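You operate a simulated robot arm through the tools that you are given. There is no shell and no other tool. Be economical: measure what you need, move in short steps, check, and stop when the job is done.

Carry out the task below with a simulated two-armed robot. There is one attempt and no reset: what you move stays moved.

TASK
Fetch the foam block from the table below the hopper and set it on the cardboard with white tape. Take the orange cap from the table below the hopper and put it on top of the spool of string. Put the clear jug on the cardboard with purple tape away on the top of the oil table. Put the slop pail on the small table at the end of the bays away on the top of the corner table. Take the narrow blue tube and leave it on top of the copper coil on the top of the loading dock. Take the tub labelled "Tolhade" from the top of the loading dock and leave it in the drink cartons drum. Put the yellow box on the top of the glass bench away on the belt top. Any order will do. Set down upright: clear jug, narrow blue tube.

The check looks at the end state, three seconds after you hand in, the way a careful person would. Anything else that was tipped, shoved, dropped, spilled or broken makes it a failure. A push-on lid holds only when it is set on centred and level and pressed home; a screw cap is set on level and turned clockwise until tight.

THE ROBOT
Two 7-joint arms with fingered hands on one trunk, on a base that drives. Base frame: it is fixed to the floor where the robot stands at the start and does not move with it; the origin is under the middle of the robot, x ahead of it, y to its left, z up; the surface under the hand at the start is at about z = 850. Readings come in mm, rad, newtons and seconds.
The left shoulder is at the start at [30, 119, 1044], the right one opposite. With the tool pointing down near the work surface each hand reaches from about 380 to 780 mm from the robot's upright axis, wherever it stands, measured 20 degrees to its own side. Places, roughly: Drink cartons drum [-1000, 200, 800]; belt top [800, 7000, 800]; cardboard with white tape [600, 2300, 1000]; clear jug (9x13x12 cm) [1000, 1800, 1000]; copper coil (6x6x4 cm) [-4500, -1000, 900]; foam block (13x6x6 cm) [700, 100, 900]; narrow blue tube (5x5x13 cm) [-4600, -1000, 1000]; orange cap (3x3x2 cm) [600, -400, 900]; slop pail [-3000, -750, 750]; spool of string (6x6x7 cm) [600, 100, 900]; teal tub, white cap tub [-4500, -1250, 1000]; top of the corner table [4100, 13800, 600]; top of the oil table [-7000, 13600, 800]; yellow box [-7000, 10500, 750]. Payload 3.8 kg a hand.
Tool frame (each hand has its own): the origin (TCP) lies between the finger pads and is the grasp point; the fingertips stand 25 mm ahead of it; z points along the fingers, y is the line along which they close. The gripper opens to 88 mm. The gripper's body begins 29 mm behind the TCP. The gripper is a hand of 4 fingers: y runs from the thumb to the fingers, the wrist lies at [-13, -106, -174] in the tool frame, and closing takes about 1.5 s.
Orientation is that of the tool frame in the base frame, as a unit quaternion [x, y, z, w]. With the fingers straight down and the wrist toward the robot, the tool's x, y and z point along [0, 1, 0], [1, 0, 0] and [0, 0, -1] of the base frame.

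THE INTERFACE
- The arms move only by the tool drive_tool. It takes "left_targets", "right_targets" or both (then of equal length, played together; a hand with none holds still); each is text: rows parted by semicolons, each of 7 numbers parted by spaces: the shift along the tool's x, y, z in units of 20 mm (1.0 is 20 mm), then the turn, a rotation vector about the tool's x, y, z in units of 6 degrees (1.0 is 6 degrees), then the finger opening in mm, from 0 to 88. In form: x y z ax ay az jaw; .... A call has 1 to 10 rows; each row shifts and turns the commanded pose from where the row before left it, along the tool's axes as they then stand. A call with a number of a shift or a turn outside -1 to 1 is refused whole. Rows are played at 5 a second. More than 50 mm and 0.15 rad between two rows, or a gripper value outside its range, and nothing of the call is played. Where a pose cannot be reached the arm comes as near as it can. A force on the tool above 40 N (or 10 N above the force at the start of the call, whichever is more), or a blocked arm, ends the call early, and 0.2 s more pass. Each finger travels about 153 mm/s and halts on what it meets, pressing with about 26 N; the grip force reading is that of the motor and also rises with nothing between the fingers. The clock runs only during rows and for 0.2 s after the last one: add rows that do not move to give the fingers time. It gives the time, the measured TCP pose, the force on the tool (base axes), the opening and the grip force at its end, in the units of the frame above (readings bear some noise), with the torque about the TCP (base axes, N m) and any sound that the robot's microphone picked up.
- Cameras (640 x 400 px; columns grow to the right, rows downward): "scene" is now at [-4.8, 54.1, 1570.8]; the picture's right is [0.97, -0.25, -0.00], its down [-0.24, -0.90, -0.36] and it looks along [0.09, 0.35, -0.93] (base axes); focal length 214 px, centre (320, 200). "left" rides on the left gripper at [-64, -83, -98] in its tool frame; the picture's right is [-0.62, -0.37, 0.69], its down [0.71, -0.63, 0.30] and it looks along [0.32, 0.68, 0.65] (tool axes); focal length 265 px, centre (320, 200). "right" rides on the right gripper at [64, -83, -98] in its tool frame; the picture's right is [-0.62, 0.37, -0.69], its down [-0.71, -0.63, 0.30] and it looks along [-0.32, 0.68, 0.65] (tool axes); focal length 265 px, centre (320, 200). There is no depth. A picture from a camera that has moved, and an enlarged one, comes with that camera's place and axes in the base frame and with its lens.
- snapshot(camera): a new picture of that camera. No time passes.
- move_column(by): slides the trunk up (or, below 0, down) by that many mm; the arms and the scene camera ride with it, the base frame stays. It gives what a move gives, with no picture.
- base_move(legs): drives the robot by 1 to 6 legs, each [ahead, left, turn to the left] in mm, mm and rad, along the robot's own axes; the way and the turn of a leg run together, so that a leg with both is an arc; at most 1500 mm and 3.142 rad a leg. The arms and the cameras ride along, it lands a little off, and it stops where it bumps. It gives what a move gives.
- set_grasp(shape, hand): the hand has 4 fingers and takes this shape, open, in about a second: jaw (thumb against the fingers, like two jaws); tri (thumb and two fingers); tip (a fingertip pinch); poke (one finger out to press); point (the index stretched); flat (the hand flat); cup (the hand cupped); fist (a fist). The gripper value then closes the fingers along that shape, each until it touches; the sizes above hold for jaw. It gives what a move gives, with no picture.
- head_to(pan, tilt): turns the head with the scene camera to pan (to the left, within 2.094 rad either way) and tilt (down, from -0.506 to 1.204), counted from straight ahead of the robot. It gives what a move gives.
- close_up(camera, box): a new picture of the part [left, top, right, bottom] of that camera's present view, enlarged. No time passes.
- close_job(): hands the job in; it is judged then, once.

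Work in short steps. Places have to be worked out from the pictures, the camera data and where the tool is seen: move nearer, look again, correct. Check each grasp and each placing, and mend what went wrong. You have 207 turns and 210 pictures in all, those below and enlarged ones among them. Open the grippers and draw the arms clear of the work before you hand the job in, unless the task says otherwise; then end with one line.

The tools are called after "Request:" by a JSON object that holds its "method" and its "body". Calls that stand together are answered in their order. drive_tool: Moves the arms, as the interface text tells. Its arguments: {"type":"object","properties":{"left_targets":{"type":"string"},"right_targets":{"type":"string"}},"required":[]} The other tools are called the same way: move_column (by) slides the trunk up or down; set_grasp (shape, hand) gives the hand a shape; base_move (legs) drives the base; head_to (pan, tilt) turns the head that bears the scene camera; snapshot (camera) takes a picture; close_up (camera, box) takes an enlarged picture of a part of a camera's view; close_job () hands the job in.

At the start:

```text
t: 0.0
left_tcp_pos: [502.8, 219.8, 1191.0]
left_tool_rot: [0.708, 0.706, -0.001, 0.0]
left_wrist_force: [-1.1, 0.0, -0.4]
left_moment: [0.0, 0.01, 0.0]
left_opening: 87.6
left_grip_force: 0.1
left_shape: jaw
right_tcp_pos: [559.8, -200.5, 1116.3]
right_tool_rot: [0.707, 0.707, 0.0, 0.0]
right_wrist_force: [-0.3, -0.3, 1.1]
right_moment: [0.01, 0.0, -0.02]
right_opening: 87.8
right_grip_force: 0.2
right_shape: jaw
trunk travel left (down, up): [-200.0, 390.0]
robot x, y, heading: [0.2, 1.5, 0.003]
head pan, tilt: [1.316, 1.201]
```

scene: 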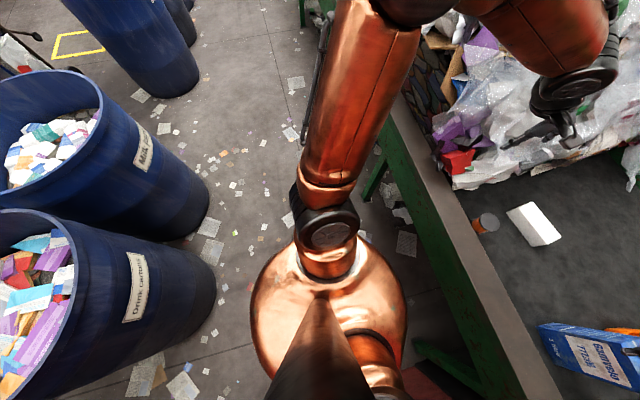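
right: 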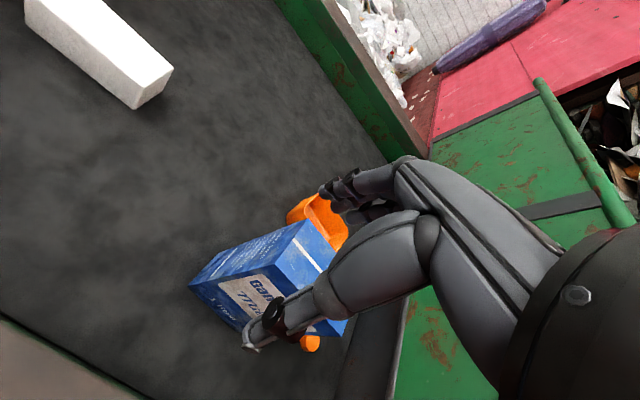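
left: 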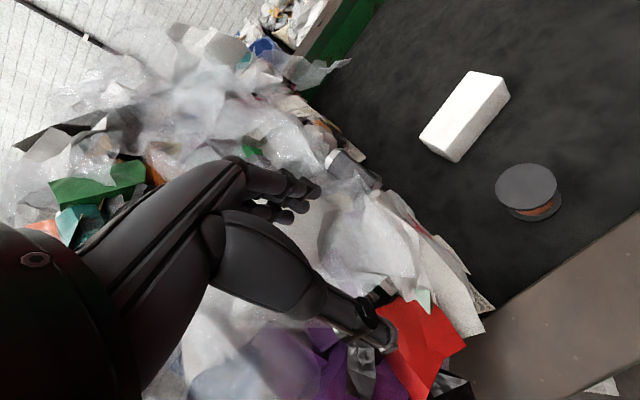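

I see the foam block, the spool and a blue box with orange things near the right hand. I'll turn the head to look ahead at the table.

Request:
{"method": "head_to", "body": {"pan": 0, "tilt": 0.9}}

Request:
{"method": "snapshot", "body": {"camera": "scene"}}

```text
t: 1.5
left_tcp_pos: [503.9, 219.7, 1191.0]
left_tool_rot: [0.708, 0.707, -0.001, 0.001]
left_wrist_force: [-1.2, 0.7, 0.5]
left_moment: [0.01, -0.01, -0.05]
left_opening: 87.6
left_grip_force: 0.0
left_shape: jaw
right_tcp_pos: [560.1, -201.8, 1116.5]
right_tool_rot: [0.707, 0.707, 0.0, 0.0]
right_wrist_force: [0.3, 0.4, -1.0]
right_moment: [-0.01, -0.03, 0.01]
right_opening: 87.7
right_grip_force: 0.1
right_shape: jaw
trunk travel left (down, up): [-200.0, 390.0]
robot x, y, heading: [1.4, -0.3, 0.001]
head pan, tilt: [0.0, 0.901]
```

```text
206 pictures are left
camera scene: at [56.6, 0.1, 1590.6], right [0.0, -1.0, 0.0], down [-0.78, 0.0, -0.62], along [0.62, 0.0, -0.78], focal length 214 px, centre (320, 200)
```

scene: 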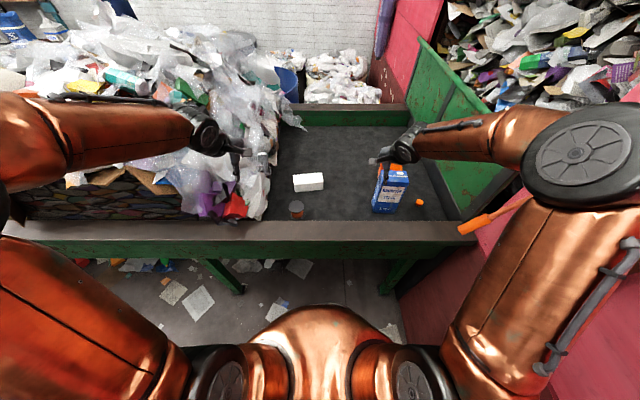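

Rough estimates: cap at (626,-434), spool at (574,95), foam at (698,52). I'll take an enlarged look at this table.

Request:
{"method": "close_up", "body": {"camera": "scene", "box": [270, 140, 450, 240]}}

Request:
{"method": "head_to", "body": {"pan": 1.2, "tilt": 0.3}}

Request:
{"method": "snapshot", "body": {"camera": "scene"}}

```text
3.56 times, centred on (360, 190) of scene
camera zoom: at [56.6, 0.1, 1590.6], right [0.0, -1.0, 0.0], down [-0.78, 0.0, -0.62], along [0.62, 0.0, -0.78], focal length 763 px, centre (178, 236)
```

zoom: 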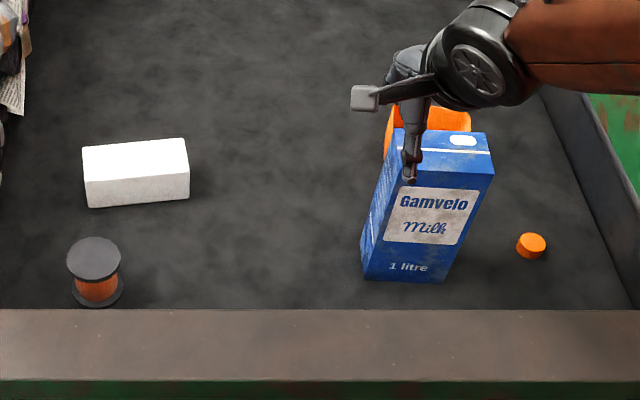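

```text
t: 2.9
left_tcp_pos: [502.9, 219.4, 1190.6]
left_tool_rot: [0.708, 0.706, 0.0, 0.001]
left_wrist_force: [-0.4, -0.2, 0.8]
left_moment: [-0.01, -0.04, 0.0]
left_opening: 87.3
left_grip_force: 0.1
left_shape: jaw
right_tcp_pos: [560.1, -201.4, 1117.2]
right_tool_rot: [0.707, 0.707, 0.001, 0.0]
right_wrist_force: [-0.4, -0.4, 0.2]
right_moment: [0.04, -0.03, -0.01]
right_opening: 87.5
right_grip_force: 0.1
right_shape: jaw
trunk travel left (down, up): [-200.0, 390.0]
robot x, y, heading: [0.3, 2.4, 0.0]
head pan, tilt: [1.201, 0.3]
```

```text
204 pictures are left
camera scene: at [15.0, 87.0, 1642.9], right [0.93, -0.36, 0.0], down [-0.11, -0.28, -0.96], along [0.35, 0.89, -0.3], focal length 214 px, centre (320, 200)
```

scene: 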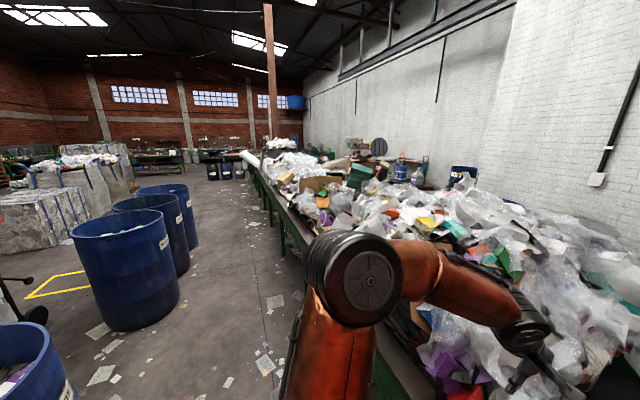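

The cap is at about (616,-425), the spool top centre at (558,93), and the foam at (716,52), turned about 7°. The right hand is close to the milk carton, so I'll raise the trunk before sliding right.

Request:
{"method": "move_column", "body": {"by": 150}}

Request:
{"method": "base_move", "body": {"legs": [[40, -225, 0]]}}

Request:
{"method": "snapshot", "body": {"camera": "right"}}

```text
t: 4.6
left_tcp_pos: [503.6, 218.5, 1340.8]
left_tool_rot: [0.708, 0.706, 0.0, 0.002]
left_wrist_force: [-0.4, -0.1, -0.9]
left_moment: [-0.01, 0.01, -0.01]
left_opening: 87.4
left_grip_force: 0.1
left_shape: jaw
right_tcp_pos: [559.8, -201.8, 1267.7]
right_tool_rot: [0.707, 0.707, 0.0, 0.0]
right_wrist_force: [-0.2, 0.2, -0.3]
right_moment: [0.0, 0.01, -0.01]
right_opening: 87.3
right_grip_force: 0.0
right_shape: jaw
trunk travel left (down, up): [-350.0, 240.0]
robot x, y, heading: [-2.5, 3.5, 0.001]
head pan, tilt: [1.201, 0.3]
```

```text
t: 6.2
left_tcp_pos: [536.9, 34.6, 1339.7]
left_tool_rot: [0.709, 0.706, -0.001, 0.0]
left_wrist_force: [0.4, 0.5, -0.9]
left_moment: [-0.01, -0.01, 0.01]
left_opening: 87.8
left_grip_force: 0.2
left_shape: jaw
right_tcp_pos: [593.9, -384.3, 1266.4]
right_tool_rot: [0.706, 0.708, 0.0, 0.0]
right_wrist_force: [0.1, 0.0, 0.1]
right_moment: [-0.02, 0.02, 0.01]
right_opening: 87.8
right_grip_force: 0.2
right_shape: jaw
trunk travel left (down, up): [-350.0, 240.0]
robot x, y, heading: [35.9, -186.4, -0.001]
head pan, tilt: [1.201, 0.3]
stopped in leg 1: the robot was blocked; the commanded pose is now the measured one
```

```text
203 pictures are left
camera right: at [508.6, -321.3, 1365.6], right [0.37, -0.62, 0.69], down [-0.63, -0.72, -0.3], along [0.68, -0.32, -0.65], focal length 265 px, centre (320, 200)
```

right: 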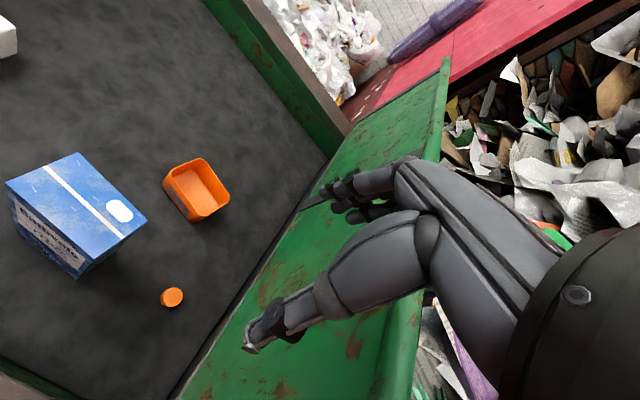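

The base stopped at y=-186, blocked by the hopper side, but that's close enough. The cap is at (614,-425). I'll align the right arm over it and then lower the trunk.

Request:
{"method": "drive_tool", "body": {"right_targets": "-1 1 0 0 0 0 88; -1 0 0 0 0 0 88; 0 0 0 0 0 0 88"}}

Request:
{"method": "move_column", "body": {"by": -200}}

Request:
{"method": "snapshot", "body": {"camera": "right"}}

```text
t: 7.0
left_tcp_pos: [538.7, 39.9, 1339.7]
left_tool_rot: [0.707, 0.707, -0.002, 0.001]
left_wrist_force: [-0.5, 0.4, -0.7]
left_moment: [0.0, 0.02, 0.0]
left_opening: 87.7
left_grip_force: 0.1
left_shape: jaw
right_tcp_pos: [612.6, -421.0, 1267.9]
right_tool_rot: [0.705, 0.709, 0.0, 0.001]
right_wrist_force: [-0.4, 0.7, -0.3]
right_moment: [0.0, 0.01, -0.02]
right_opening: 87.5
right_grip_force: 0.1
right_shape: jaw
trunk travel left (down, up): [-350.0, 240.0]
robot x, y, heading: [29.9, -189.8, -0.001]
head pan, tilt: [1.201, 0.3]
```

```text
t: 9.2
left_tcp_pos: [536.5, 40.8, 1140.4]
left_tool_rot: [0.707, 0.707, -0.003, 0.001]
left_wrist_force: [-1.0, -0.6, -0.5]
left_moment: [0.01, -0.02, 0.02]
left_opening: 87.8
left_grip_force: 0.0
left_shape: jaw
right_tcp_pos: [611.9, -422.2, 1068.1]
right_tool_rot: [0.706, 0.708, -0.001, 0.001]
right_wrist_force: [-0.1, 0.4, 0.5]
right_moment: [-0.02, 0.01, 0.01]
right_opening: 87.8
right_grip_force: 0.0
right_shape: jaw
trunk travel left (down, up): [-150.0, 440.0]
robot x, y, heading: [33.4, -183.8, -0.003]
head pan, tilt: [1.201, 0.3]
```

```text
202 pictures are left
camera right: at [527.3, -357.9, 1166.3], right [0.37, -0.62, 0.69], down [-0.63, -0.72, -0.3], along [0.68, -0.32, -0.65], focal length 265 px, centre (320, 200)
```

right: 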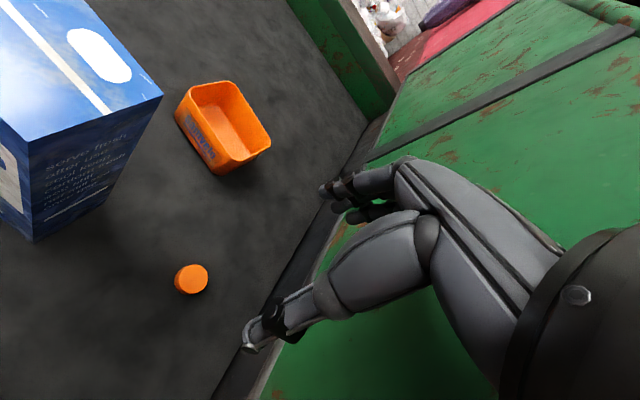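

The cap is at (614,-422), right below the hand. I'll descend 180 mm.

Request:
{"method": "drive_tool", "body": {"right_targets": "0 0 1 0 0 0 88; 0 0 1 0 0 0 88; 0 0 1 0 0 0 88; 0 0 1 0 0 0 88; 0 0 1 0 0 0 88; 0 0 1 0 0 0 88; 0 0 1 0 0 0 88; 0 0 1 0 0 0 88; 0 0.05 0.7 0 0 0 88; 0 0 0 0 0 0 88"}}

Request:
{"method": "snapshot", "body": {"camera": "right"}}

```text
t: 11.4
left_tcp_pos: [536.6, 34.3, 1140.3]
left_tool_rot: [0.707, 0.707, -0.001, 0.0]
left_wrist_force: [-0.1, 1.1, 0.6]
left_moment: [0.0, -0.02, 0.0]
left_opening: 87.6
left_grip_force: 0.0
left_shape: jaw
right_tcp_pos: [613.7, -426.0, 894.1]
right_tool_rot: [0.705, 0.709, 0.0, 0.0]
right_wrist_force: [-0.4, -1.2, 0.1]
right_moment: [-0.01, -0.03, 0.0]
right_opening: 87.6
right_grip_force: 0.1
right_shape: jaw
trunk travel left (down, up): [-150.0, 440.0]
robot x, y, heading: [33.8, -184.1, 0.001]
head pan, tilt: [1.201, 0.3]
```

```text
201 pictures are left
camera right: at [528.3, -361.5, 992.3], right [0.37, -0.62, 0.69], down [-0.63, -0.72, -0.3], along [0.69, -0.32, -0.65], focal length 265 px, centre (320, 200)
```

right: 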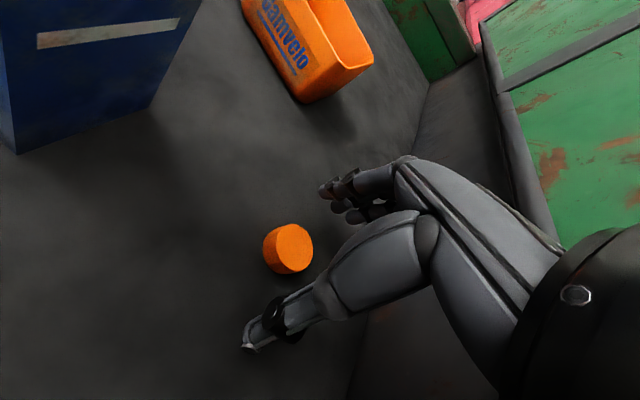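

Cap centre measures (616,-425,860), which is between the fingers. I'll lower 15 mm and close.

Request:
{"method": "drive_tool", "body": {"right_targets": "0.05 0.1 0.8 0 0 0 88; 0 0 0 0 0 0 60; 0 0 0 0 0 0 40; 0 0 0 0 0 0 20; 0 0 0 0 0 0 15; 0 0 0 0 0 0 15; 0 0 0 0 0 0 15; 0 0 0 0 0 0 15"}}

Request:
{"method": "snapshot", "body": {"camera": "right"}}

```text
t: 13.2
left_tcp_pos: [536.4, 34.5, 1140.1]
left_tool_rot: [0.707, 0.707, -0.001, 0.0]
left_wrist_force: [0.6, 0.3, 0.7]
left_moment: [0.02, 0.01, -0.01]
left_opening: 87.7
left_grip_force: 0.0
left_shape: jaw
right_tcp_pos: [614.5, -425.2, 876.4]
right_tool_rot: [0.706, 0.708, 0.0, 0.0]
right_wrist_force: [0.8, -0.1, -0.5]
right_moment: [-0.05, -0.02, 0.01]
right_opening: 22.9
right_grip_force: 25.8
right_shape: jaw
trunk travel left (down, up): [-150.0, 440.0]
robot x, y, heading: [33.7, -186.8, -0.002]
head pan, tilt: [1.201, 0.3]
```

```text
200 pictures are left
camera right: at [530.2, -360.2, 975.9], right [0.37, -0.62, 0.69], down [-0.63, -0.72, -0.3], along [0.68, -0.32, -0.65], focal length 265 px, centre (320, 200)
```

right: 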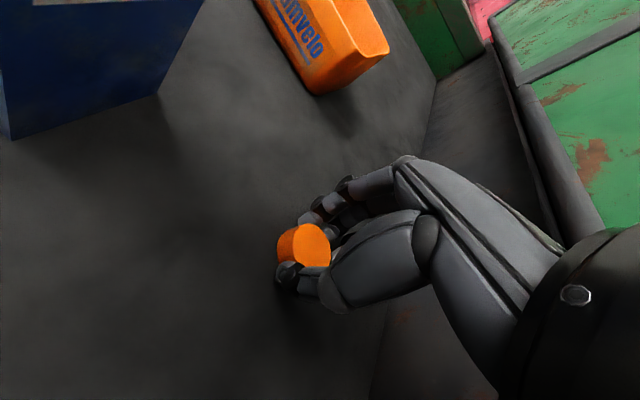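

The cap is gripped at an opening of 23 mm. I'll lift by the trunk and slide left toward the spool.

Request:
{"method": "move_column", "body": {"by": 300}}

Request:
{"method": "base_move", "body": {"legs": [[-40, 290, 0]]}}

Request:
{"method": "head_to", "body": {"pan": 0, "tilt": 0.9}}

Request:
{"method": "snapshot", "body": {"camera": "scene"}}

Request:
{"method": "snapshot", "body": {"camera": "right"}}

```text
t: 16.2
left_tcp_pos: [536.2, 34.9, 1440.0]
left_tool_rot: [0.707, 0.707, -0.001, 0.0]
left_wrist_force: [0.3, 0.8, 1.0]
left_moment: [0.03, -0.01, 0.01]
left_opening: 87.7
left_grip_force: 0.1
left_shape: jaw
right_tcp_pos: [615.7, -423.4, 1176.6]
right_tool_rot: [0.706, 0.708, 0.0, 0.0]
right_wrist_force: [0.1, -0.3, 0.0]
right_moment: [0.0, 0.0, -0.01]
right_opening: 22.6
right_grip_force: 26.2
right_shape: jaw
trunk travel left (down, up): [-450.0, 140.0]
robot x, y, heading: [31.9, -185.2, -0.003]
head pan, tilt: [1.201, 0.3]
```

```text
t: 18.2
left_tcp_pos: [498.9, 320.1, 1441.7]
left_tool_rot: [0.709, 0.705, -0.001, 0.0]
left_wrist_force: [0.3, -0.5, -0.8]
left_moment: [-0.05, -0.02, -0.02]
left_opening: 87.7
left_grip_force: 0.0
left_shape: jaw
right_tcp_pos: [575.4, -139.1, 1176.2]
right_tool_rot: [0.708, 0.707, 0.0, 0.0]
right_wrist_force: [-0.8, 0.5, 0.6]
right_moment: [-0.03, -0.01, 0.0]
right_opening: 23.0
right_grip_force: 26.1
right_shape: jaw
trunk travel left (down, up): [-450.0, 140.0]
robot x, y, heading: [-5.6, 100.2, -0.005]
head pan, tilt: [1.201, 0.3]
```

```text
t: 19.6
left_tcp_pos: [497.5, 320.5, 1441.4]
left_tool_rot: [0.709, 0.705, -0.002, 0.0]
left_wrist_force: [-0.1, -0.5, 0.2]
left_moment: [-0.02, -0.02, 0.01]
left_opening: 87.5
left_grip_force: 0.1
left_shape: jaw
right_tcp_pos: [575.7, -138.6, 1177.9]
right_tool_rot: [0.707, 0.707, 0.0, 0.001]
right_wrist_force: [-0.4, 0.6, 1.0]
right_moment: [-0.01, 0.0, 0.01]
right_opening: 22.7
right_grip_force: 25.9
right_shape: jaw
trunk travel left (down, up): [-450.0, 140.0]
robot x, y, heading: [-6.3, 100.6, -0.006]
head pan, tilt: [0.0, 0.901]
```

```text
199 pictures are left
camera scene: at [51.1, 102.6, 1840.7], right [0.0, -1.0, 0.0], down [-0.78, 0.0, -0.62], along [0.62, 0.0, -0.78], focal length 214 px, centre (320, 200)
```

scene: 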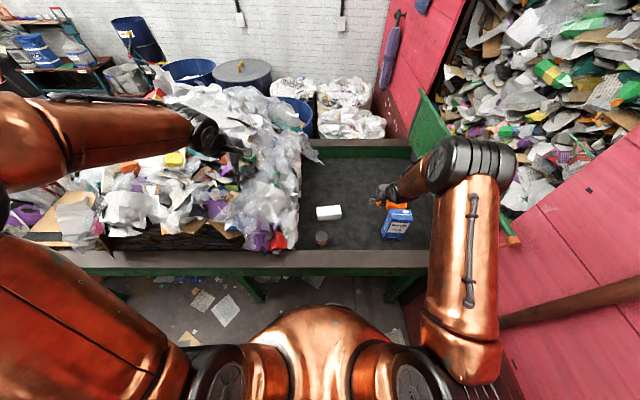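

```text
198 pictures are left
camera right: at [490.8, -74.1, 1275.9], right [0.37, -0.62, 0.69], down [-0.63, -0.71, -0.3], along [0.68, -0.32, -0.65], focal length 265 px, centre (320, 200)
```

right: 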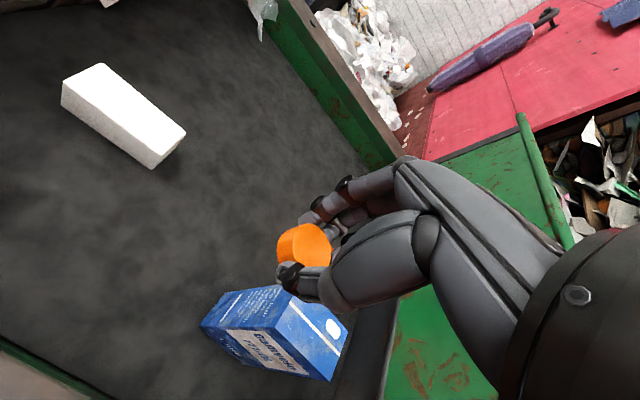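

The hand needs to move +232 in y. I'll drive the base 120 and the arm the rest.

Request:
{"method": "base_move", "body": {"legs": [[-10, 120, 0.006]]}}

Request:
{"method": "drive_tool", "body": {"right_targets": "1 0 0 0 0 0 15; 1 0 0 0 0 0 15; 1 0 0 0 0 0 15; 1 0 0 0 0 0 15; 1 0 0 0 0 0 15; 0.5 0 0 0 0 0 15; 0 0 0 0 0 0 15"}}

Request:
{"method": "snapshot", "body": {"camera": "right"}}

Request:
{"method": "close_up", "body": {"camera": "scene", "box": [250, 140, 430, 260]}}

```text
t: 20.8
left_tcp_pos: [487.8, 441.9, 1440.4]
left_tool_rot: [0.707, 0.707, -0.001, 0.0]
left_wrist_force: [0.1, -0.9, 0.1]
left_moment: [-0.05, -0.02, -0.02]
left_opening: 87.4
left_grip_force: 0.0
left_shape: jaw
right_tcp_pos: [566.1, -17.0, 1177.5]
right_tool_rot: [0.706, 0.709, 0.0, 0.0]
right_wrist_force: [0.4, 0.6, 0.1]
right_moment: [0.0, 0.05, 0.0]
right_opening: 22.8
right_grip_force: 25.8
right_shape: jaw
trunk travel left (down, up): [-450.0, 140.0]
robot x, y, heading: [-14.9, 220.4, 0.006]
head pan, tilt: [0.0, 0.901]
```

```text
t: 22.4
left_tcp_pos: [487.0, 443.2, 1440.5]
left_tool_rot: [0.707, 0.707, -0.001, 0.0]
left_wrist_force: [-0.2, 0.4, 0.5]
left_moment: [0.02, 0.01, -0.04]
left_opening: 87.6
left_grip_force: 0.1
left_shape: jaw
right_tcp_pos: [566.7, 94.3, 1176.3]
right_tool_rot: [0.705, 0.709, 0.0, 0.0]
right_wrist_force: [0.1, 0.5, 0.5]
right_moment: [0.01, 0.0, 0.02]
right_opening: 22.8
right_grip_force: 26.2
right_shape: jaw
trunk travel left (down, up): [-450.0, 140.0]
robot x, y, heading: [-13.3, 221.4, -0.003]
head pan, tilt: [0.0, 0.901]
```

```text
197 pictures are left
camera right: at [481.3, 157.6, 1275.8], right [0.37, -0.62, 0.69], down [-0.63, -0.72, -0.3], along [0.69, -0.32, -0.65], focal length 265 px, centre (320, 200)
```

right: 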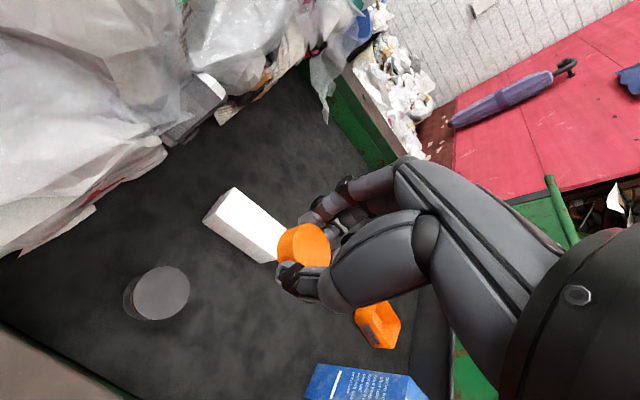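

```text
3.33 times, centred on (340, 200) of scene
camera zoom: at [41.4, 221.7, 1840.6], right [0.0, -1.0, 0.0], down [-0.78, 0.0, -0.62], along [0.62, 0.0, -0.78], focal length 715 px, centre (253, 200)
```

zoom: 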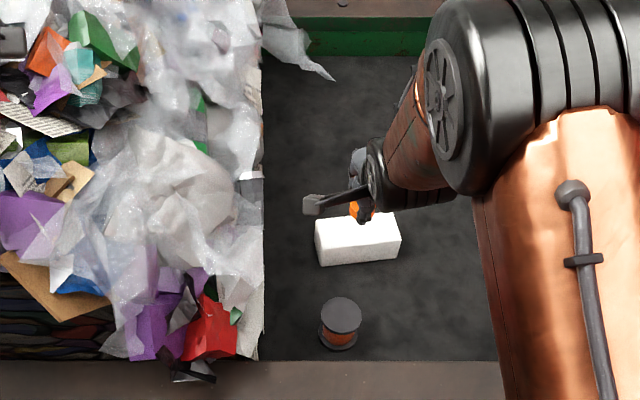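

Two views put the spool top at about (558,94). I'll shift back 8 mm and come down to about z=976.

Request:
{"method": "move_column", "body": {"by": -80}}

Request:
{"method": "drive_tool", "body": {"right_targets": "0 -0.4 0 0 0 0 15; 0 0 1 0 0 0 15; 0 0 1 0 0 0 15; 0 0 1 0 0 0 15; 0 0 1 0 0 0 15; 0 0 1 0 0 0 15; 0 0 1 0 0 0 15; 0 0 0 0 0 0 15"}}

Request:
{"method": "snapshot", "body": {"camera": "right"}}

```text
t: 23.6
left_tcp_pos: [486.7, 442.5, 1360.5]
left_tool_rot: [0.707, 0.707, -0.001, 0.0]
left_wrist_force: [-0.4, -0.3, 0.5]
left_moment: [-0.01, 0.01, -0.03]
left_opening: 87.9
left_grip_force: 0.1
left_shape: jaw
right_tcp_pos: [565.4, 93.6, 1098.0]
right_tool_rot: [0.706, 0.708, 0.0, 0.0]
right_wrist_force: [0.9, 0.1, -0.1]
right_moment: [0.02, 0.0, -0.03]
right_opening: 22.6
right_grip_force: 26.2
right_shape: jaw
trunk travel left (down, up): [-370.0, 220.0]
robot x, y, heading: [-12.5, 221.7, -0.001]
head pan, tilt: [0.0, 0.901]
```

```text
t: 25.4
left_tcp_pos: [486.9, 442.3, 1360.5]
left_tool_rot: [0.707, 0.707, -0.001, 0.001]
left_wrist_force: [-0.4, 1.1, -0.5]
left_moment: [-0.01, -0.01, -0.02]
left_opening: 87.7
left_grip_force: 0.0
left_shape: jaw
right_tcp_pos: [557.6, 95.0, 976.4]
right_tool_rot: [0.705, 0.709, 0.001, 0.0]
right_wrist_force: [0.6, -1.0, 0.8]
right_moment: [0.01, 0.02, 0.01]
right_opening: 22.9
right_grip_force: 26.0
right_shape: jaw
trunk travel left (down, up): [-370.0, 220.0]
robot x, y, heading: [-16.1, 220.5, 0.004]
head pan, tilt: [0.0, 0.901]
```

```text
195 pictures are left
camera right: at [473.1, 158.4, 1075.1], right [0.37, -0.62, 0.69], down [-0.63, -0.72, -0.3], along [0.69, -0.32, -0.65], focal length 265 px, centre (320, 200)
```

right: 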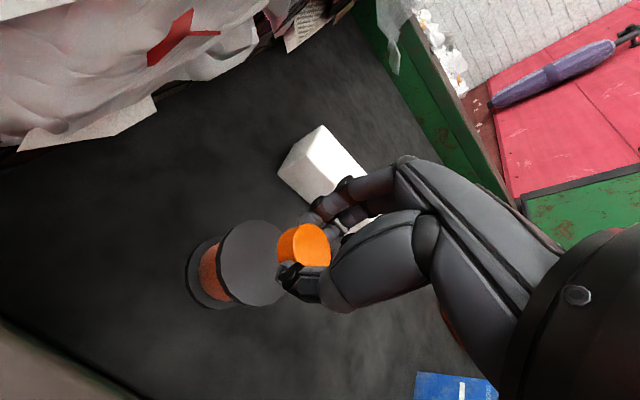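

I'll enlarge the view to measure the spool top more accurately.

Request:
{"method": "close_up", "body": {"camera": "right", "box": [170, 190, 350, 320]}}

Request:
{"method": "close_up", "body": {"camera": "scene", "box": [310, 200, 390, 250]}}

```text
3.08 times, centred on (260, 255) of right
camera zoom: at [473.1, 158.4, 1075.1], right [0.37, -0.62, 0.69], down [-0.63, -0.72, -0.3], along [0.69, -0.32, -0.65], focal length 817 px, centre (505, 31)
```

zoom: 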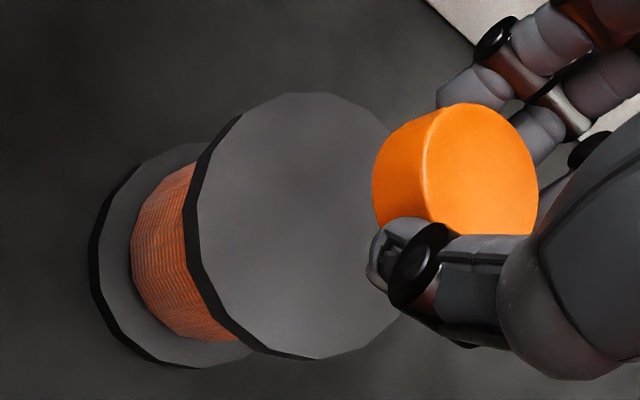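

```text
8.00 times, centred on (350, 225) of scene
camera zoom: at [41.0, 222.4, 1760.7], right [0.0, -1.0, 0.0], down [-0.78, 0.0, -0.62], along [0.62, 0.0, -0.78], focal length 1716 px, centre (80, 0)
```

zoom: 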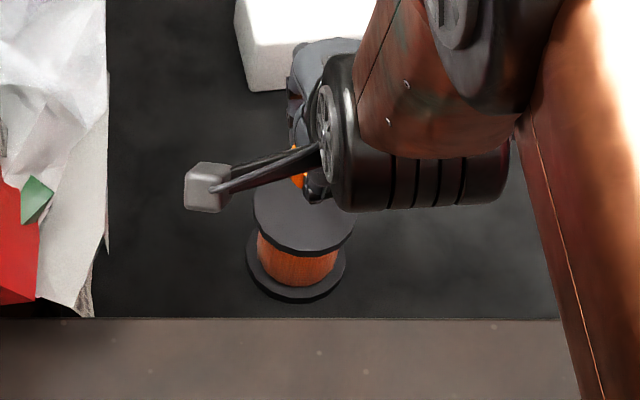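

The spool top is at about (556,95,912–920), so the hand is centred. I'll lower to about z=944 and check contact.

Request:
{"method": "drive_tool", "body": {"right_targets": "0 0 1 0 0 0 15; 0 0 0.4 0 0 0 15; 0 0 0.15 0 0 0 15; 0 0 0 0 0 0 15"}}

Request:
{"method": "close_up", "body": {"camera": "right", "box": [170, 190, 350, 320]}}

```text
t: 26.4
left_tcp_pos: [487.1, 443.1, 1360.0]
left_tool_rot: [0.707, 0.707, -0.002, 0.0]
left_wrist_force: [0.3, -0.2, 0.0]
left_moment: [0.03, -0.01, 0.0]
left_opening: 87.8
left_grip_force: 0.1
left_shape: jaw
right_tcp_pos: [558.6, 94.0, 946.8]
right_tool_rot: [0.706, 0.709, 0.0, 0.0]
right_wrist_force: [0.3, 0.4, -0.3]
right_moment: [0.01, -0.01, 0.01]
right_opening: 23.0
right_grip_force: 25.8
right_shape: jaw
trunk travel left (down, up): [-370.0, 220.0]
robot x, y, heading: [-16.9, 223.0, 0.002]
head pan, tilt: [0.0, 0.901]
```

```text
3.08 times, centred on (260, 255) of right
camera zoom: at [473.1, 158.1, 1045.0], right [0.37, -0.62, 0.69], down [-0.63, -0.72, -0.3], along [0.69, -0.32, -0.65], focal length 817 px, centre (505, 31)
```

zoom: 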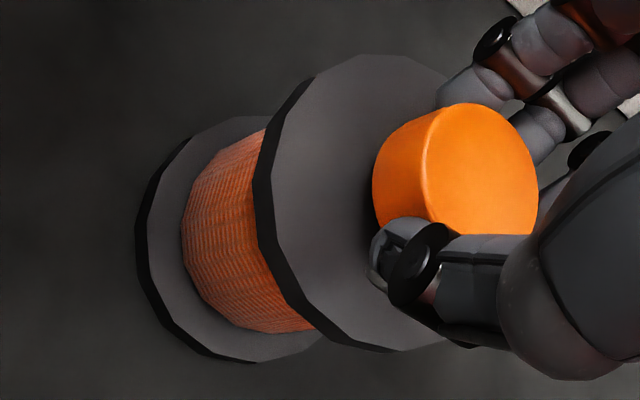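

It isn't touching yet; about 12 mm remains. I'll step down in small increments with a small correction.

Request:
{"method": "drive_tool", "body": {"right_targets": "-0.1 -0.12 0.2 0 0 0 15; 0 0 0.1 0 0 0 15; 0 0 0.1 0 0 0 15; 0 0 0.1 0 0 0 15; 0 0 0 0 0 0 15"}}

Request:
{"method": "close_up", "body": {"camera": "right", "box": [170, 190, 350, 320]}}

```text
t: 27.6
left_tcp_pos: [486.9, 443.1, 1360.4]
left_tool_rot: [0.707, 0.707, -0.001, 0.001]
left_wrist_force: [0.6, 0.8, 0.1]
left_moment: [-0.03, 0.0, -0.01]
left_opening: 87.6
left_grip_force: 0.1
left_shape: jaw
right_tcp_pos: [555.7, 91.8, 938.7]
right_tool_rot: [0.705, 0.709, 0.001, 0.001]
right_wrist_force: [-0.1, 0.5, 6.8]
right_moment: [0.01, -0.06, 0.04]
right_opening: 23.2
right_grip_force: 25.7
right_shape: jaw
trunk travel left (down, up): [-370.0, 220.0]
robot x, y, heading: [-17.9, 223.4, 0.001]
head pan, tilt: [0.0, 0.901]
```

```text
3.08 times, centred on (260, 255) of right
camera zoom: at [471.1, 156.0, 1036.3], right [0.37, -0.62, 0.69], down [-0.63, -0.72, -0.31], along [0.69, -0.32, -0.65], focal length 817 px, centre (505, 31)
```

zoom: 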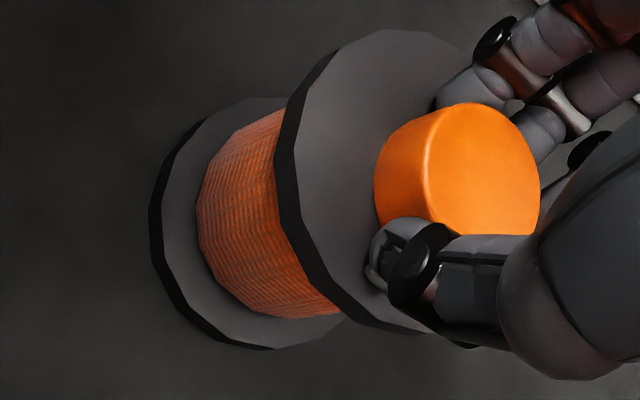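

The force reads 6.8 N, so it's in contact. I'll ease off slightly, open, then rise.

Request:
{"method": "drive_tool", "body": {"right_targets": "0 0 -0.05 0 0 0 15; 0 0 0 0 0 0 26; 0 0 0 0 0 0 36; 0 0 0 0 0 0 50; 0 0 0 0 0 0 50; 0 0 -0.5 0 0 0 50; 0 0 -1 0 0 0 60; 0 0 -1 0 0 0 60; 0 0 -1 0 0 0 60; 0 0 -1 0 0 0 60"}}

Request:
{"method": "snapshot", "body": {"camera": "right"}}

```text
t: 29.8
left_tcp_pos: [487.5, 443.2, 1360.7]
left_tool_rot: [0.707, 0.708, -0.001, 0.0]
left_wrist_force: [0.9, -0.4, 0.4]
left_moment: [-0.05, -0.02, 0.05]
left_opening: 87.8
left_grip_force: 0.1
left_shape: jaw
right_tcp_pos: [555.2, 92.5, 1028.4]
right_tool_rot: [0.705, 0.709, 0.0, 0.0]
right_wrist_force: [0.0, 0.0, 0.0]
right_moment: [-0.01, -0.01, -0.02]
right_opening: 59.6
right_grip_force: 0.0
right_shape: jaw
trunk travel left (down, up): [-370.0, 220.0]
robot x, y, heading: [-16.0, 223.0, 0.008]
head pan, tilt: [0.0, 0.901]
```

```text
190 pictures are left
camera right: at [470.1, 156.4, 1126.3], right [0.37, -0.62, 0.69], down [-0.63, -0.72, -0.3], along [0.69, -0.32, -0.65], focal length 265 px, centre (320, 200)
```

right: 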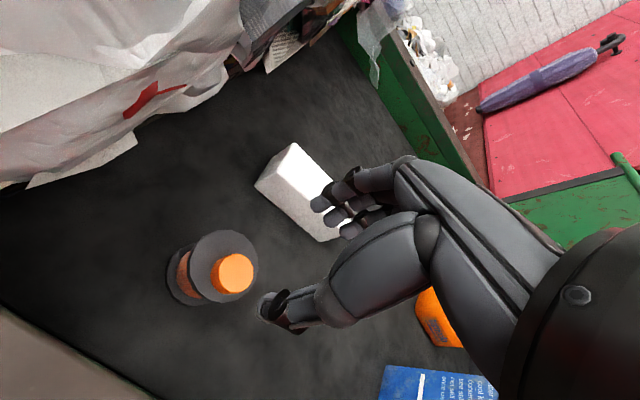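

The cap sits on the spool. Next is the foam: I'll move the base ahead and bring the right hand above it, turned about 7°.

Request:
{"method": "base_move", "body": {"legs": [[70, -20, 0]]}}

Request:
{"method": "drive_tool", "body": {"right_targets": "-0.3 1 0 0 0 -0.6 88; -0.3 1 0 0 0 -0.6 88; -0.2 1 0 0 0 0 88; 0 1 0 0 0 0 88; 0 0.5 0 0 0 0 88; 0 0 0 0 0 0 88"}}

Request:
{"method": "snapshot", "body": {"camera": "right"}}

```text
t: 30.8
left_tcp_pos: [558.3, 422.7, 1359.8]
left_tool_rot: [0.707, 0.707, -0.001, 0.0]
left_wrist_force: [0.0, 0.8, 0.0]
left_moment: [-0.02, 0.02, 0.0]
left_opening: 87.6
left_grip_force: 0.1
left_shape: jaw
right_tcp_pos: [624.9, 73.1, 1026.0]
right_tool_rot: [0.705, 0.709, 0.0, -0.001]
right_wrist_force: [0.2, -0.3, 0.6]
right_moment: [0.0, 0.02, 0.02]
right_opening: 59.4
right_grip_force: 0.1
right_shape: jaw
trunk travel left (down, up): [-370.0, 220.0]
robot x, y, heading: [49.6, 202.6, -0.004]
head pan, tilt: [0.0, 0.901]
```

```text
t: 32.2
left_tcp_pos: [556.2, 421.6, 1360.3]
left_tool_rot: [0.707, 0.707, -0.001, 0.0]
left_wrist_force: [-0.9, 0.4, -0.2]
left_moment: [-0.02, 0.0, 0.0]
left_opening: 87.6
left_grip_force: 0.0
left_shape: jaw
right_tcp_pos: [714.7, 66.2, 1028.7]
right_tool_rot: [0.659, 0.752, 0.0, 0.0]
right_wrist_force: [0.5, 0.4, 0.0]
right_moment: [0.03, 0.03, 0.02]
right_opening: 88.0
right_grip_force: 0.1
right_shape: jaw
trunk travel left (down, up): [-370.0, 220.0]
robot x, y, heading: [53.1, 204.6, -0.004]
head pan, tilt: [0.0, 0.901]
```

```text
189 pictures are left
camera right: at [622.9, 118.4, 1126.5], right [0.45, -0.57, 0.69], down [-0.53, -0.79, -0.3], along [0.72, -0.23, -0.65], focal length 265 px, centre (320, 200)
```

right: 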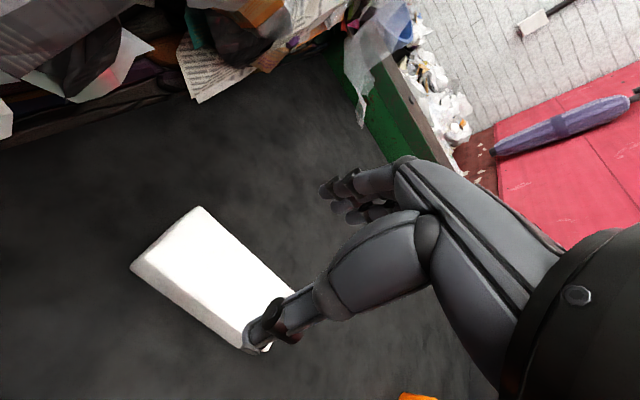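

The foam centre is at about (713.5,58), 64 mm wide, turned about 8°. I'll shift 8 mm along it and descend part way to check finger clearance.

Request:
{"method": "drive_tool", "body": {"right_targets": "-0.4 0 1 0 0 -0.1 88; 0 0 1 0 0 0 88; 0 0 1 0 0 0 88; 0 0 0.9 0 0 0 88; 0 0 0 0 0 0 88"}}

Request:
{"method": "snapshot", "body": {"camera": "right"}}

Request:
{"method": "close_up", "body": {"camera": "scene", "box": [310, 140, 430, 220]}}

```text
t: 33.4
left_tcp_pos: [556.7, 423.4, 1359.5]
left_tool_rot: [0.707, 0.707, -0.001, 0.0]
left_wrist_force: [-0.1, 0.2, -0.2]
left_moment: [-0.01, 0.0, -0.04]
left_opening: 88.0
left_grip_force: 0.1
left_shape: jaw
right_tcp_pos: [716.5, 59.7, 947.7]
right_tool_rot: [0.655, 0.755, 0.0, 0.001]
right_wrist_force: [0.7, -0.4, -0.2]
right_moment: [0.04, -0.02, -0.03]
right_opening: 87.8
right_grip_force: 0.1
right_shape: jaw
trunk travel left (down, up): [-370.0, 220.0]
robot x, y, heading: [49.3, 201.8, 0.004]
head pan, tilt: [0.0, 0.901]
```

```text
188 pictures are left
camera right: at [624.5, 110.8, 1047.1], right [0.45, -0.56, 0.69], down [-0.52, -0.8, -0.3], along [0.72, -0.22, -0.65], focal length 265 px, centre (320, 200)
```

right: 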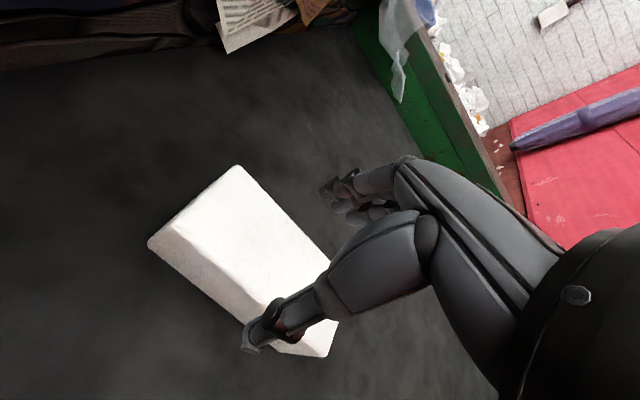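

```text
5.00 times, centred on (370, 180) of scene
camera zoom: at [110.6, 202.9, 1760.7], right [0.0, -1.0, 0.0], down [-0.78, 0.0, -0.62], along [0.62, 0.0, -0.78], focal length 1072 px, centre (70, 300)
```

zoom: 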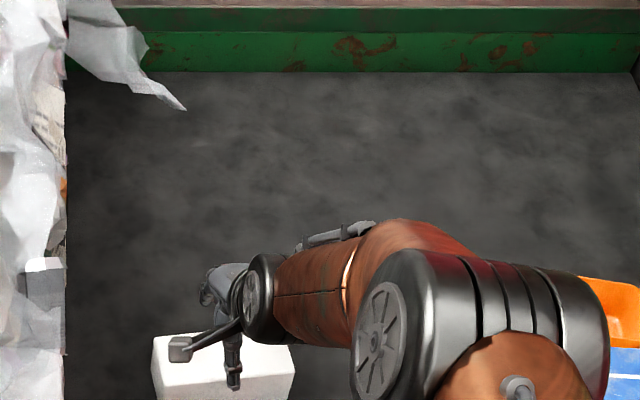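

The foam centre is about (714,52), about 55 mm wide, so the fingers straddle it. I'll descend to z≈888 and close.

Request:
{"method": "drive_tool", "body": {"right_targets": "-0.3 0 1 0 0 0 88; 0 0 1 0 0 0 88; 0 0 0.95 0 0 0 88; 0 0 0 0 0 0 70; 0 0 0 0 0 0 50; 0 0 0 0 0 0 40; 0 0 0 0 0 0 40; 0 0 0 0 0 0 40; 0 0 0 0 0 0 40"}}

Request:
{"method": "snapshot", "body": {"camera": "right"}}

```text
t: 35.4
left_tcp_pos: [556.7, 424.3, 1360.8]
left_tool_rot: [0.706, 0.708, -0.002, 0.001]
left_wrist_force: [0.1, 0.2, 0.3]
left_moment: [0.03, 0.0, -0.01]
left_opening: 87.6
left_grip_force: 0.2
left_shape: jaw
right_tcp_pos: [717.7, 52.7, 890.6]
right_tool_rot: [0.655, 0.755, 0.0, 0.0]
right_wrist_force: [0.2, 0.5, -0.2]
right_moment: [-0.02, 0.0, 0.0]
right_opening: 53.8
right_grip_force: 25.4
right_shape: jaw
trunk travel left (down, up): [-370.0, 220.0]
robot x, y, heading: [54.2, 201.8, 0.004]
head pan, tilt: [0.0, 0.901]
```

```text
186 pictures are left
camera right: at [624.9, 103.6, 988.8], right [0.45, -0.56, 0.69], down [-0.52, -0.8, -0.3], along [0.72, -0.22, -0.65], focal length 265 px, centre (320, 200)
```

right: 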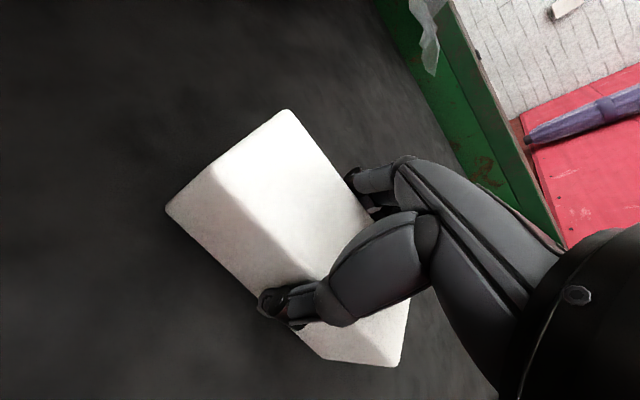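

The foam is gripped at 54 mm. I'll lift, back off and look left along the belt.

Request:
{"method": "move_column", "body": {"by": 215}}

Request:
{"method": "base_move", "body": {"legs": [[-330, 0, 0]]}}

Request:
{"method": "head_to", "body": {"pan": 0.9, "tilt": 0.45}}

Request:
{"method": "snapshot", "body": {"camera": "scene"}}

```text
t: 37.7
left_tcp_pos: [557.7, 424.4, 1575.1]
left_tool_rot: [0.706, 0.708, -0.001, 0.0]
left_wrist_force: [-0.5, 0.0, 0.7]
left_moment: [0.0, 0.01, 0.01]
left_opening: 87.6
left_grip_force: 0.0
left_shape: jaw
right_tcp_pos: [718.2, 51.8, 1104.7]
right_tool_rot: [0.655, 0.756, 0.0, 0.0]
right_wrist_force: [-0.3, 0.3, -1.3]
right_moment: [0.02, -0.03, -0.02]
right_opening: 53.8
right_grip_force: 25.9
right_shape: jaw
trunk travel left (down, up): [-585.0, 5.0]
robot x, y, heading: [54.9, 203.3, 0.004]
head pan, tilt: [0.0, 0.901]
```

```text
t: 39.9
left_tcp_pos: [222.6, 425.1, 1575.5]
left_tool_rot: [0.706, 0.709, -0.001, -0.001]
left_wrist_force: [-0.2, 0.1, -0.3]
left_moment: [0.03, -0.01, 0.02]
left_opening: 87.7
left_grip_force: 0.1
left_shape: jaw
right_tcp_pos: [383.6, 53.8, 1104.6]
right_tool_rot: [0.654, 0.757, -0.001, 0.0]
right_wrist_force: [0.8, -0.4, 1.2]
right_moment: [-0.02, -0.01, -0.01]
right_opening: 54.0
right_grip_force: 25.8
right_shape: jaw
trunk travel left (down, up): [-585.0, 5.0]
robot x, y, heading: [-278.8, 202.2, 0.005]
head pan, tilt: [0.0, 0.901]
```

```text
t: 41.1
left_tcp_pos: [221.9, 424.7, 1574.7]
left_tool_rot: [0.705, 0.709, -0.001, 0.0]
left_wrist_force: [1.0, -0.2, 0.0]
left_moment: [-0.01, -0.02, 0.01]
left_opening: 87.6
left_grip_force: 0.0
left_shape: jaw
right_tcp_pos: [383.9, 53.4, 1105.1]
right_tool_rot: [0.655, 0.756, 0.0, 0.0]
right_wrist_force: [1.0, -0.4, -0.2]
right_moment: [0.0, 0.0, 0.02]
right_opening: 53.9
right_grip_force: 25.9
right_shape: jaw
trunk travel left (down, up): [-585.0, 5.0]
robot x, y, heading: [-284.4, 200.5, 0.003]
head pan, tilt: [0.901, 0.45]
```

```text
185 pictures are left
camera scene: at [-242.3, 273.5, 2013.9], right [0.79, -0.62, 0.0], down [-0.27, -0.34, -0.9], along [0.56, 0.71, -0.44], focal length 214 px, centre (320, 200)
```

scene: 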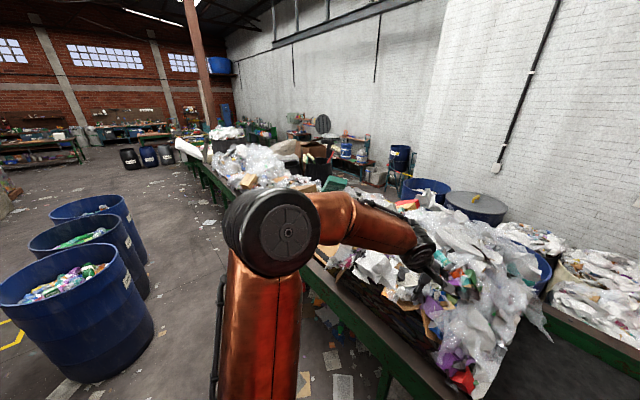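

The drums' edges are near x≈-600 and the pile front near x≈500. I'll raise the foam higher and run along the aisle at x≈-180.

Request:
{"method": "drive_tool", "body": {"right_targets": "0 -0.3 -1 0 0 0 40; 0 -0.3 -1 0 0 0 40; 0 -0.3 -1 0 0 0 40; 0 -0.3 -1 0 0 0 40; 0 -0.3 -1 0 0 0 40; 0 -0.3 -1 0 0 0 40; 0 -0.3 -1 0 0 0 40; 0 -0.3 -1 0 0 0 40; 0 0 0 0 0 0 40"}}

Request:
{"method": "base_move", "body": {"legs": [[80, 900, 0], [0, 800, 0]]}}

Request:
{"method": "head_to", "body": {"pan": 0.3, "tilt": 0.7}}

Request:
{"method": "snapshot", "body": {"camera": "scene"}}

```text
t: 43.1
left_tcp_pos: [221.5, 424.8, 1576.4]
left_tool_rot: [0.705, 0.709, -0.001, 0.0]
left_wrist_force: [0.6, 0.6, -0.4]
left_moment: [-0.01, 0.02, 0.01]
left_opening: 87.8
left_grip_force: 0.1
left_shape: jaw
right_tcp_pos: [335.6, 48.2, 1266.9]
right_tool_rot: [0.654, 0.757, 0.0, 0.0]
right_wrist_force: [0.2, -0.5, 0.1]
right_moment: [0.0, -0.01, -0.02]
right_opening: 53.6
right_grip_force: 25.4
right_shape: jaw
trunk travel left (down, up): [-585.0, 5.0]
robot x, y, heading: [-280.0, 199.8, 0.0]
head pan, tilt: [0.901, 0.45]
```

```text
t: 51.8
left_tcp_pos: [310.9, 2145.5, 1575.1]
left_tool_rot: [0.71, 0.705, -0.002, 0.001]
left_wrist_force: [-0.1, -0.4, 0.9]
left_moment: [-0.02, -0.01, 0.02]
left_opening: 87.5
left_grip_force: 0.0
left_shape: jaw
right_tcp_pos: [422.5, 1767.9, 1265.8]
right_tool_rot: [0.657, 0.754, -0.001, 0.0]
right_wrist_force: [-0.2, -0.8, -0.6]
right_moment: [0.0, 0.02, 0.0]
right_opening: 53.7
right_grip_force: 26.0
right_shape: jaw
trunk travel left (down, up): [-585.0, 5.0]
robot x, y, heading: [-190.2, 1928.3, -0.003]
head pan, tilt: [0.901, 0.45]
```

```text
t: 52.8
left_tcp_pos: [311.4, 2146.4, 1576.6]
left_tool_rot: [0.709, 0.705, -0.002, 0.001]
left_wrist_force: [-0.6, 0.2, -0.4]
left_moment: [-0.01, -0.03, 0.0]
left_opening: 87.9
left_grip_force: 0.1
left_shape: jaw
right_tcp_pos: [422.2, 1768.1, 1265.8]
right_tool_rot: [0.658, 0.753, 0.0, 0.0]
right_wrist_force: [0.1, 0.9, -0.1]
right_moment: [0.02, 0.0, -0.02]
right_opening: 53.8
right_grip_force: 25.3
right_shape: jaw
trunk travel left (down, up): [-585.0, 5.0]
robot x, y, heading: [-191.3, 1929.0, -0.002]
head pan, tilt: [0.3, 0.7]
```

```text
184 pictures are left
camera scene: at [-130.2, 1952.8, 1991.8], right [0.29, -0.96, 0.0], down [-0.62, -0.19, -0.77], along [0.73, 0.22, -0.64], focal length 214 px, centre (320, 200)
```

scene: 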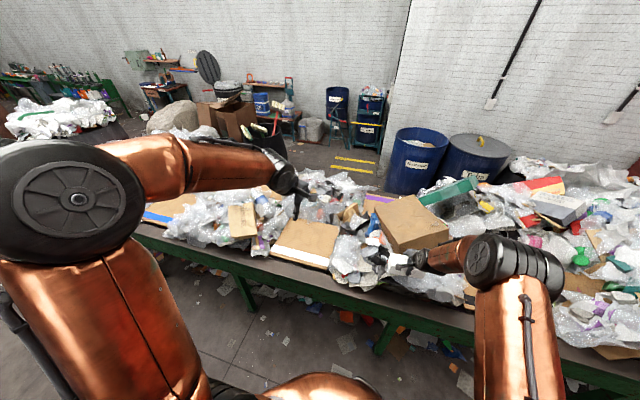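

I see cardboards near (310,240) and (375,200). I'll enlarge that area.

Request:
{"method": "close_up", "body": {"camera": "scene", "box": [120, 160, 340, 290]}}

Request:
{"method": "close_up", "body": {"camera": "scene", "box": [300, 150, 480, 260]}}

```text
2.91 times, centred on (230, 225) of scene
camera zoom: at [-130.2, 1952.8, 1991.8], right [0.29, -0.96, 0.0], down [-0.62, -0.19, -0.77], along [0.73, 0.22, -0.64], focal length 624 px, centre (582, 127)
```

zoom: 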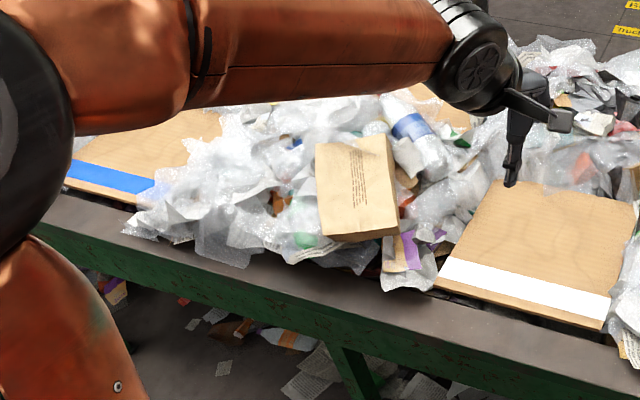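

```text
3.56 times, centred on (390, 205) of scene
camera zoom: at [-130.2, 1952.8, 1991.8], right [0.29, -0.96, 0.0], down [-0.62, -0.19, -0.77], along [0.73, 0.22, -0.64], focal length 763 px, centre (71, 182)
```

zoom: 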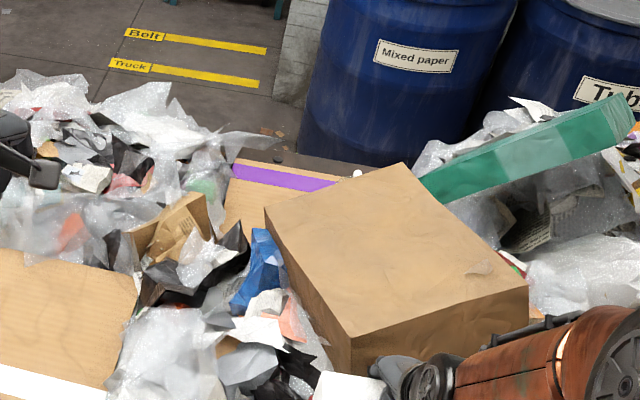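

The white-taped cardboard is centred near (610,2255), about 340 mm wide. I'll slide left 490 mm, then ahead 195 mm.

Request:
{"method": "base_move", "body": {"legs": [[0, 490, 0], [195, 0, 0]]}}

Request:
{"method": "snapshot", "body": {"camera": "right"}}

Request:
{"method": "head_to", "body": {"pan": -0.2, "tilt": 0.9}}

Request:
{"method": "snapshot", "body": {"camera": "scene"}}

```text
t: 56.9
left_tcp_pos: [507.0, 2627.3, 1576.6]
left_tool_rot: [0.712, 0.702, -0.001, 0.001]
left_wrist_force: [0.5, -0.7, 0.0]
left_moment: [-0.02, -0.01, -0.02]
left_opening: 87.6
left_grip_force: 0.0
left_shape: jaw
right_tcp_pos: [615.8, 2248.3, 1267.7]
right_tool_rot: [0.66, 0.751, 0.0, 0.001]
right_wrist_force: [0.9, 0.4, 0.0]
right_moment: [0.02, -0.02, -0.01]
right_opening: 53.8
right_grip_force: 26.6
right_shape: jaw
trunk travel left (down, up): [-585.0, 5.0]
robot x, y, heading: [1.3, 2413.5, -0.011]
head pan, tilt: [0.3, 0.7]
```

```text
181 pictures are left
camera right: at [523.4, 2301.6, 1365.6], right [0.44, -0.57, 0.69], down [-0.53, -0.79, -0.31], along [0.72, -0.23, -0.65], focal length 265 px, centre (320, 200)
```

right: 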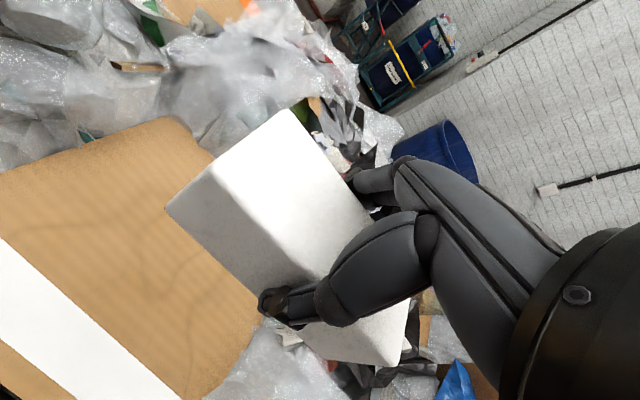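

```text
t: 57.8
left_tcp_pos: [512.0, 2629.1, 1575.6]
left_tool_rot: [0.712, 0.703, -0.002, 0.0]
left_wrist_force: [0.5, 0.2, -0.4]
left_moment: [-0.01, 0.02, -0.02]
left_opening: 87.6
left_grip_force: 0.1
left_shape: jaw
right_tcp_pos: [619.9, 2249.7, 1265.9]
right_tool_rot: [0.66, 0.751, 0.0, 0.001]
right_wrist_force: [-0.1, 0.0, -0.2]
right_moment: [-0.01, 0.01, 0.05]
right_opening: 53.6
right_grip_force: 26.0
right_shape: jaw
trunk travel left (down, up): [-585.0, 5.0]
robot x, y, heading: [8.4, 2412.6, -0.01]
head pan, tilt: [-0.201, 0.901]
```

```text
180 pictures are left
camera scene: at [61.5, 2398.4, 1975.6], right [-0.21, -0.98, 0.0], down [-0.77, 0.16, -0.62], along [0.61, -0.13, -0.78], focal length 214 px, centre (320, 200)
```

scene: 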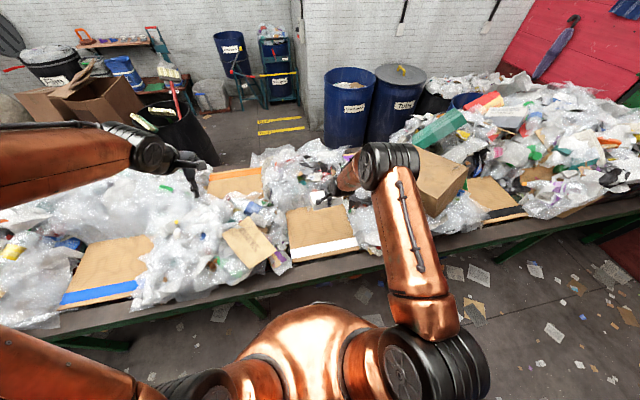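

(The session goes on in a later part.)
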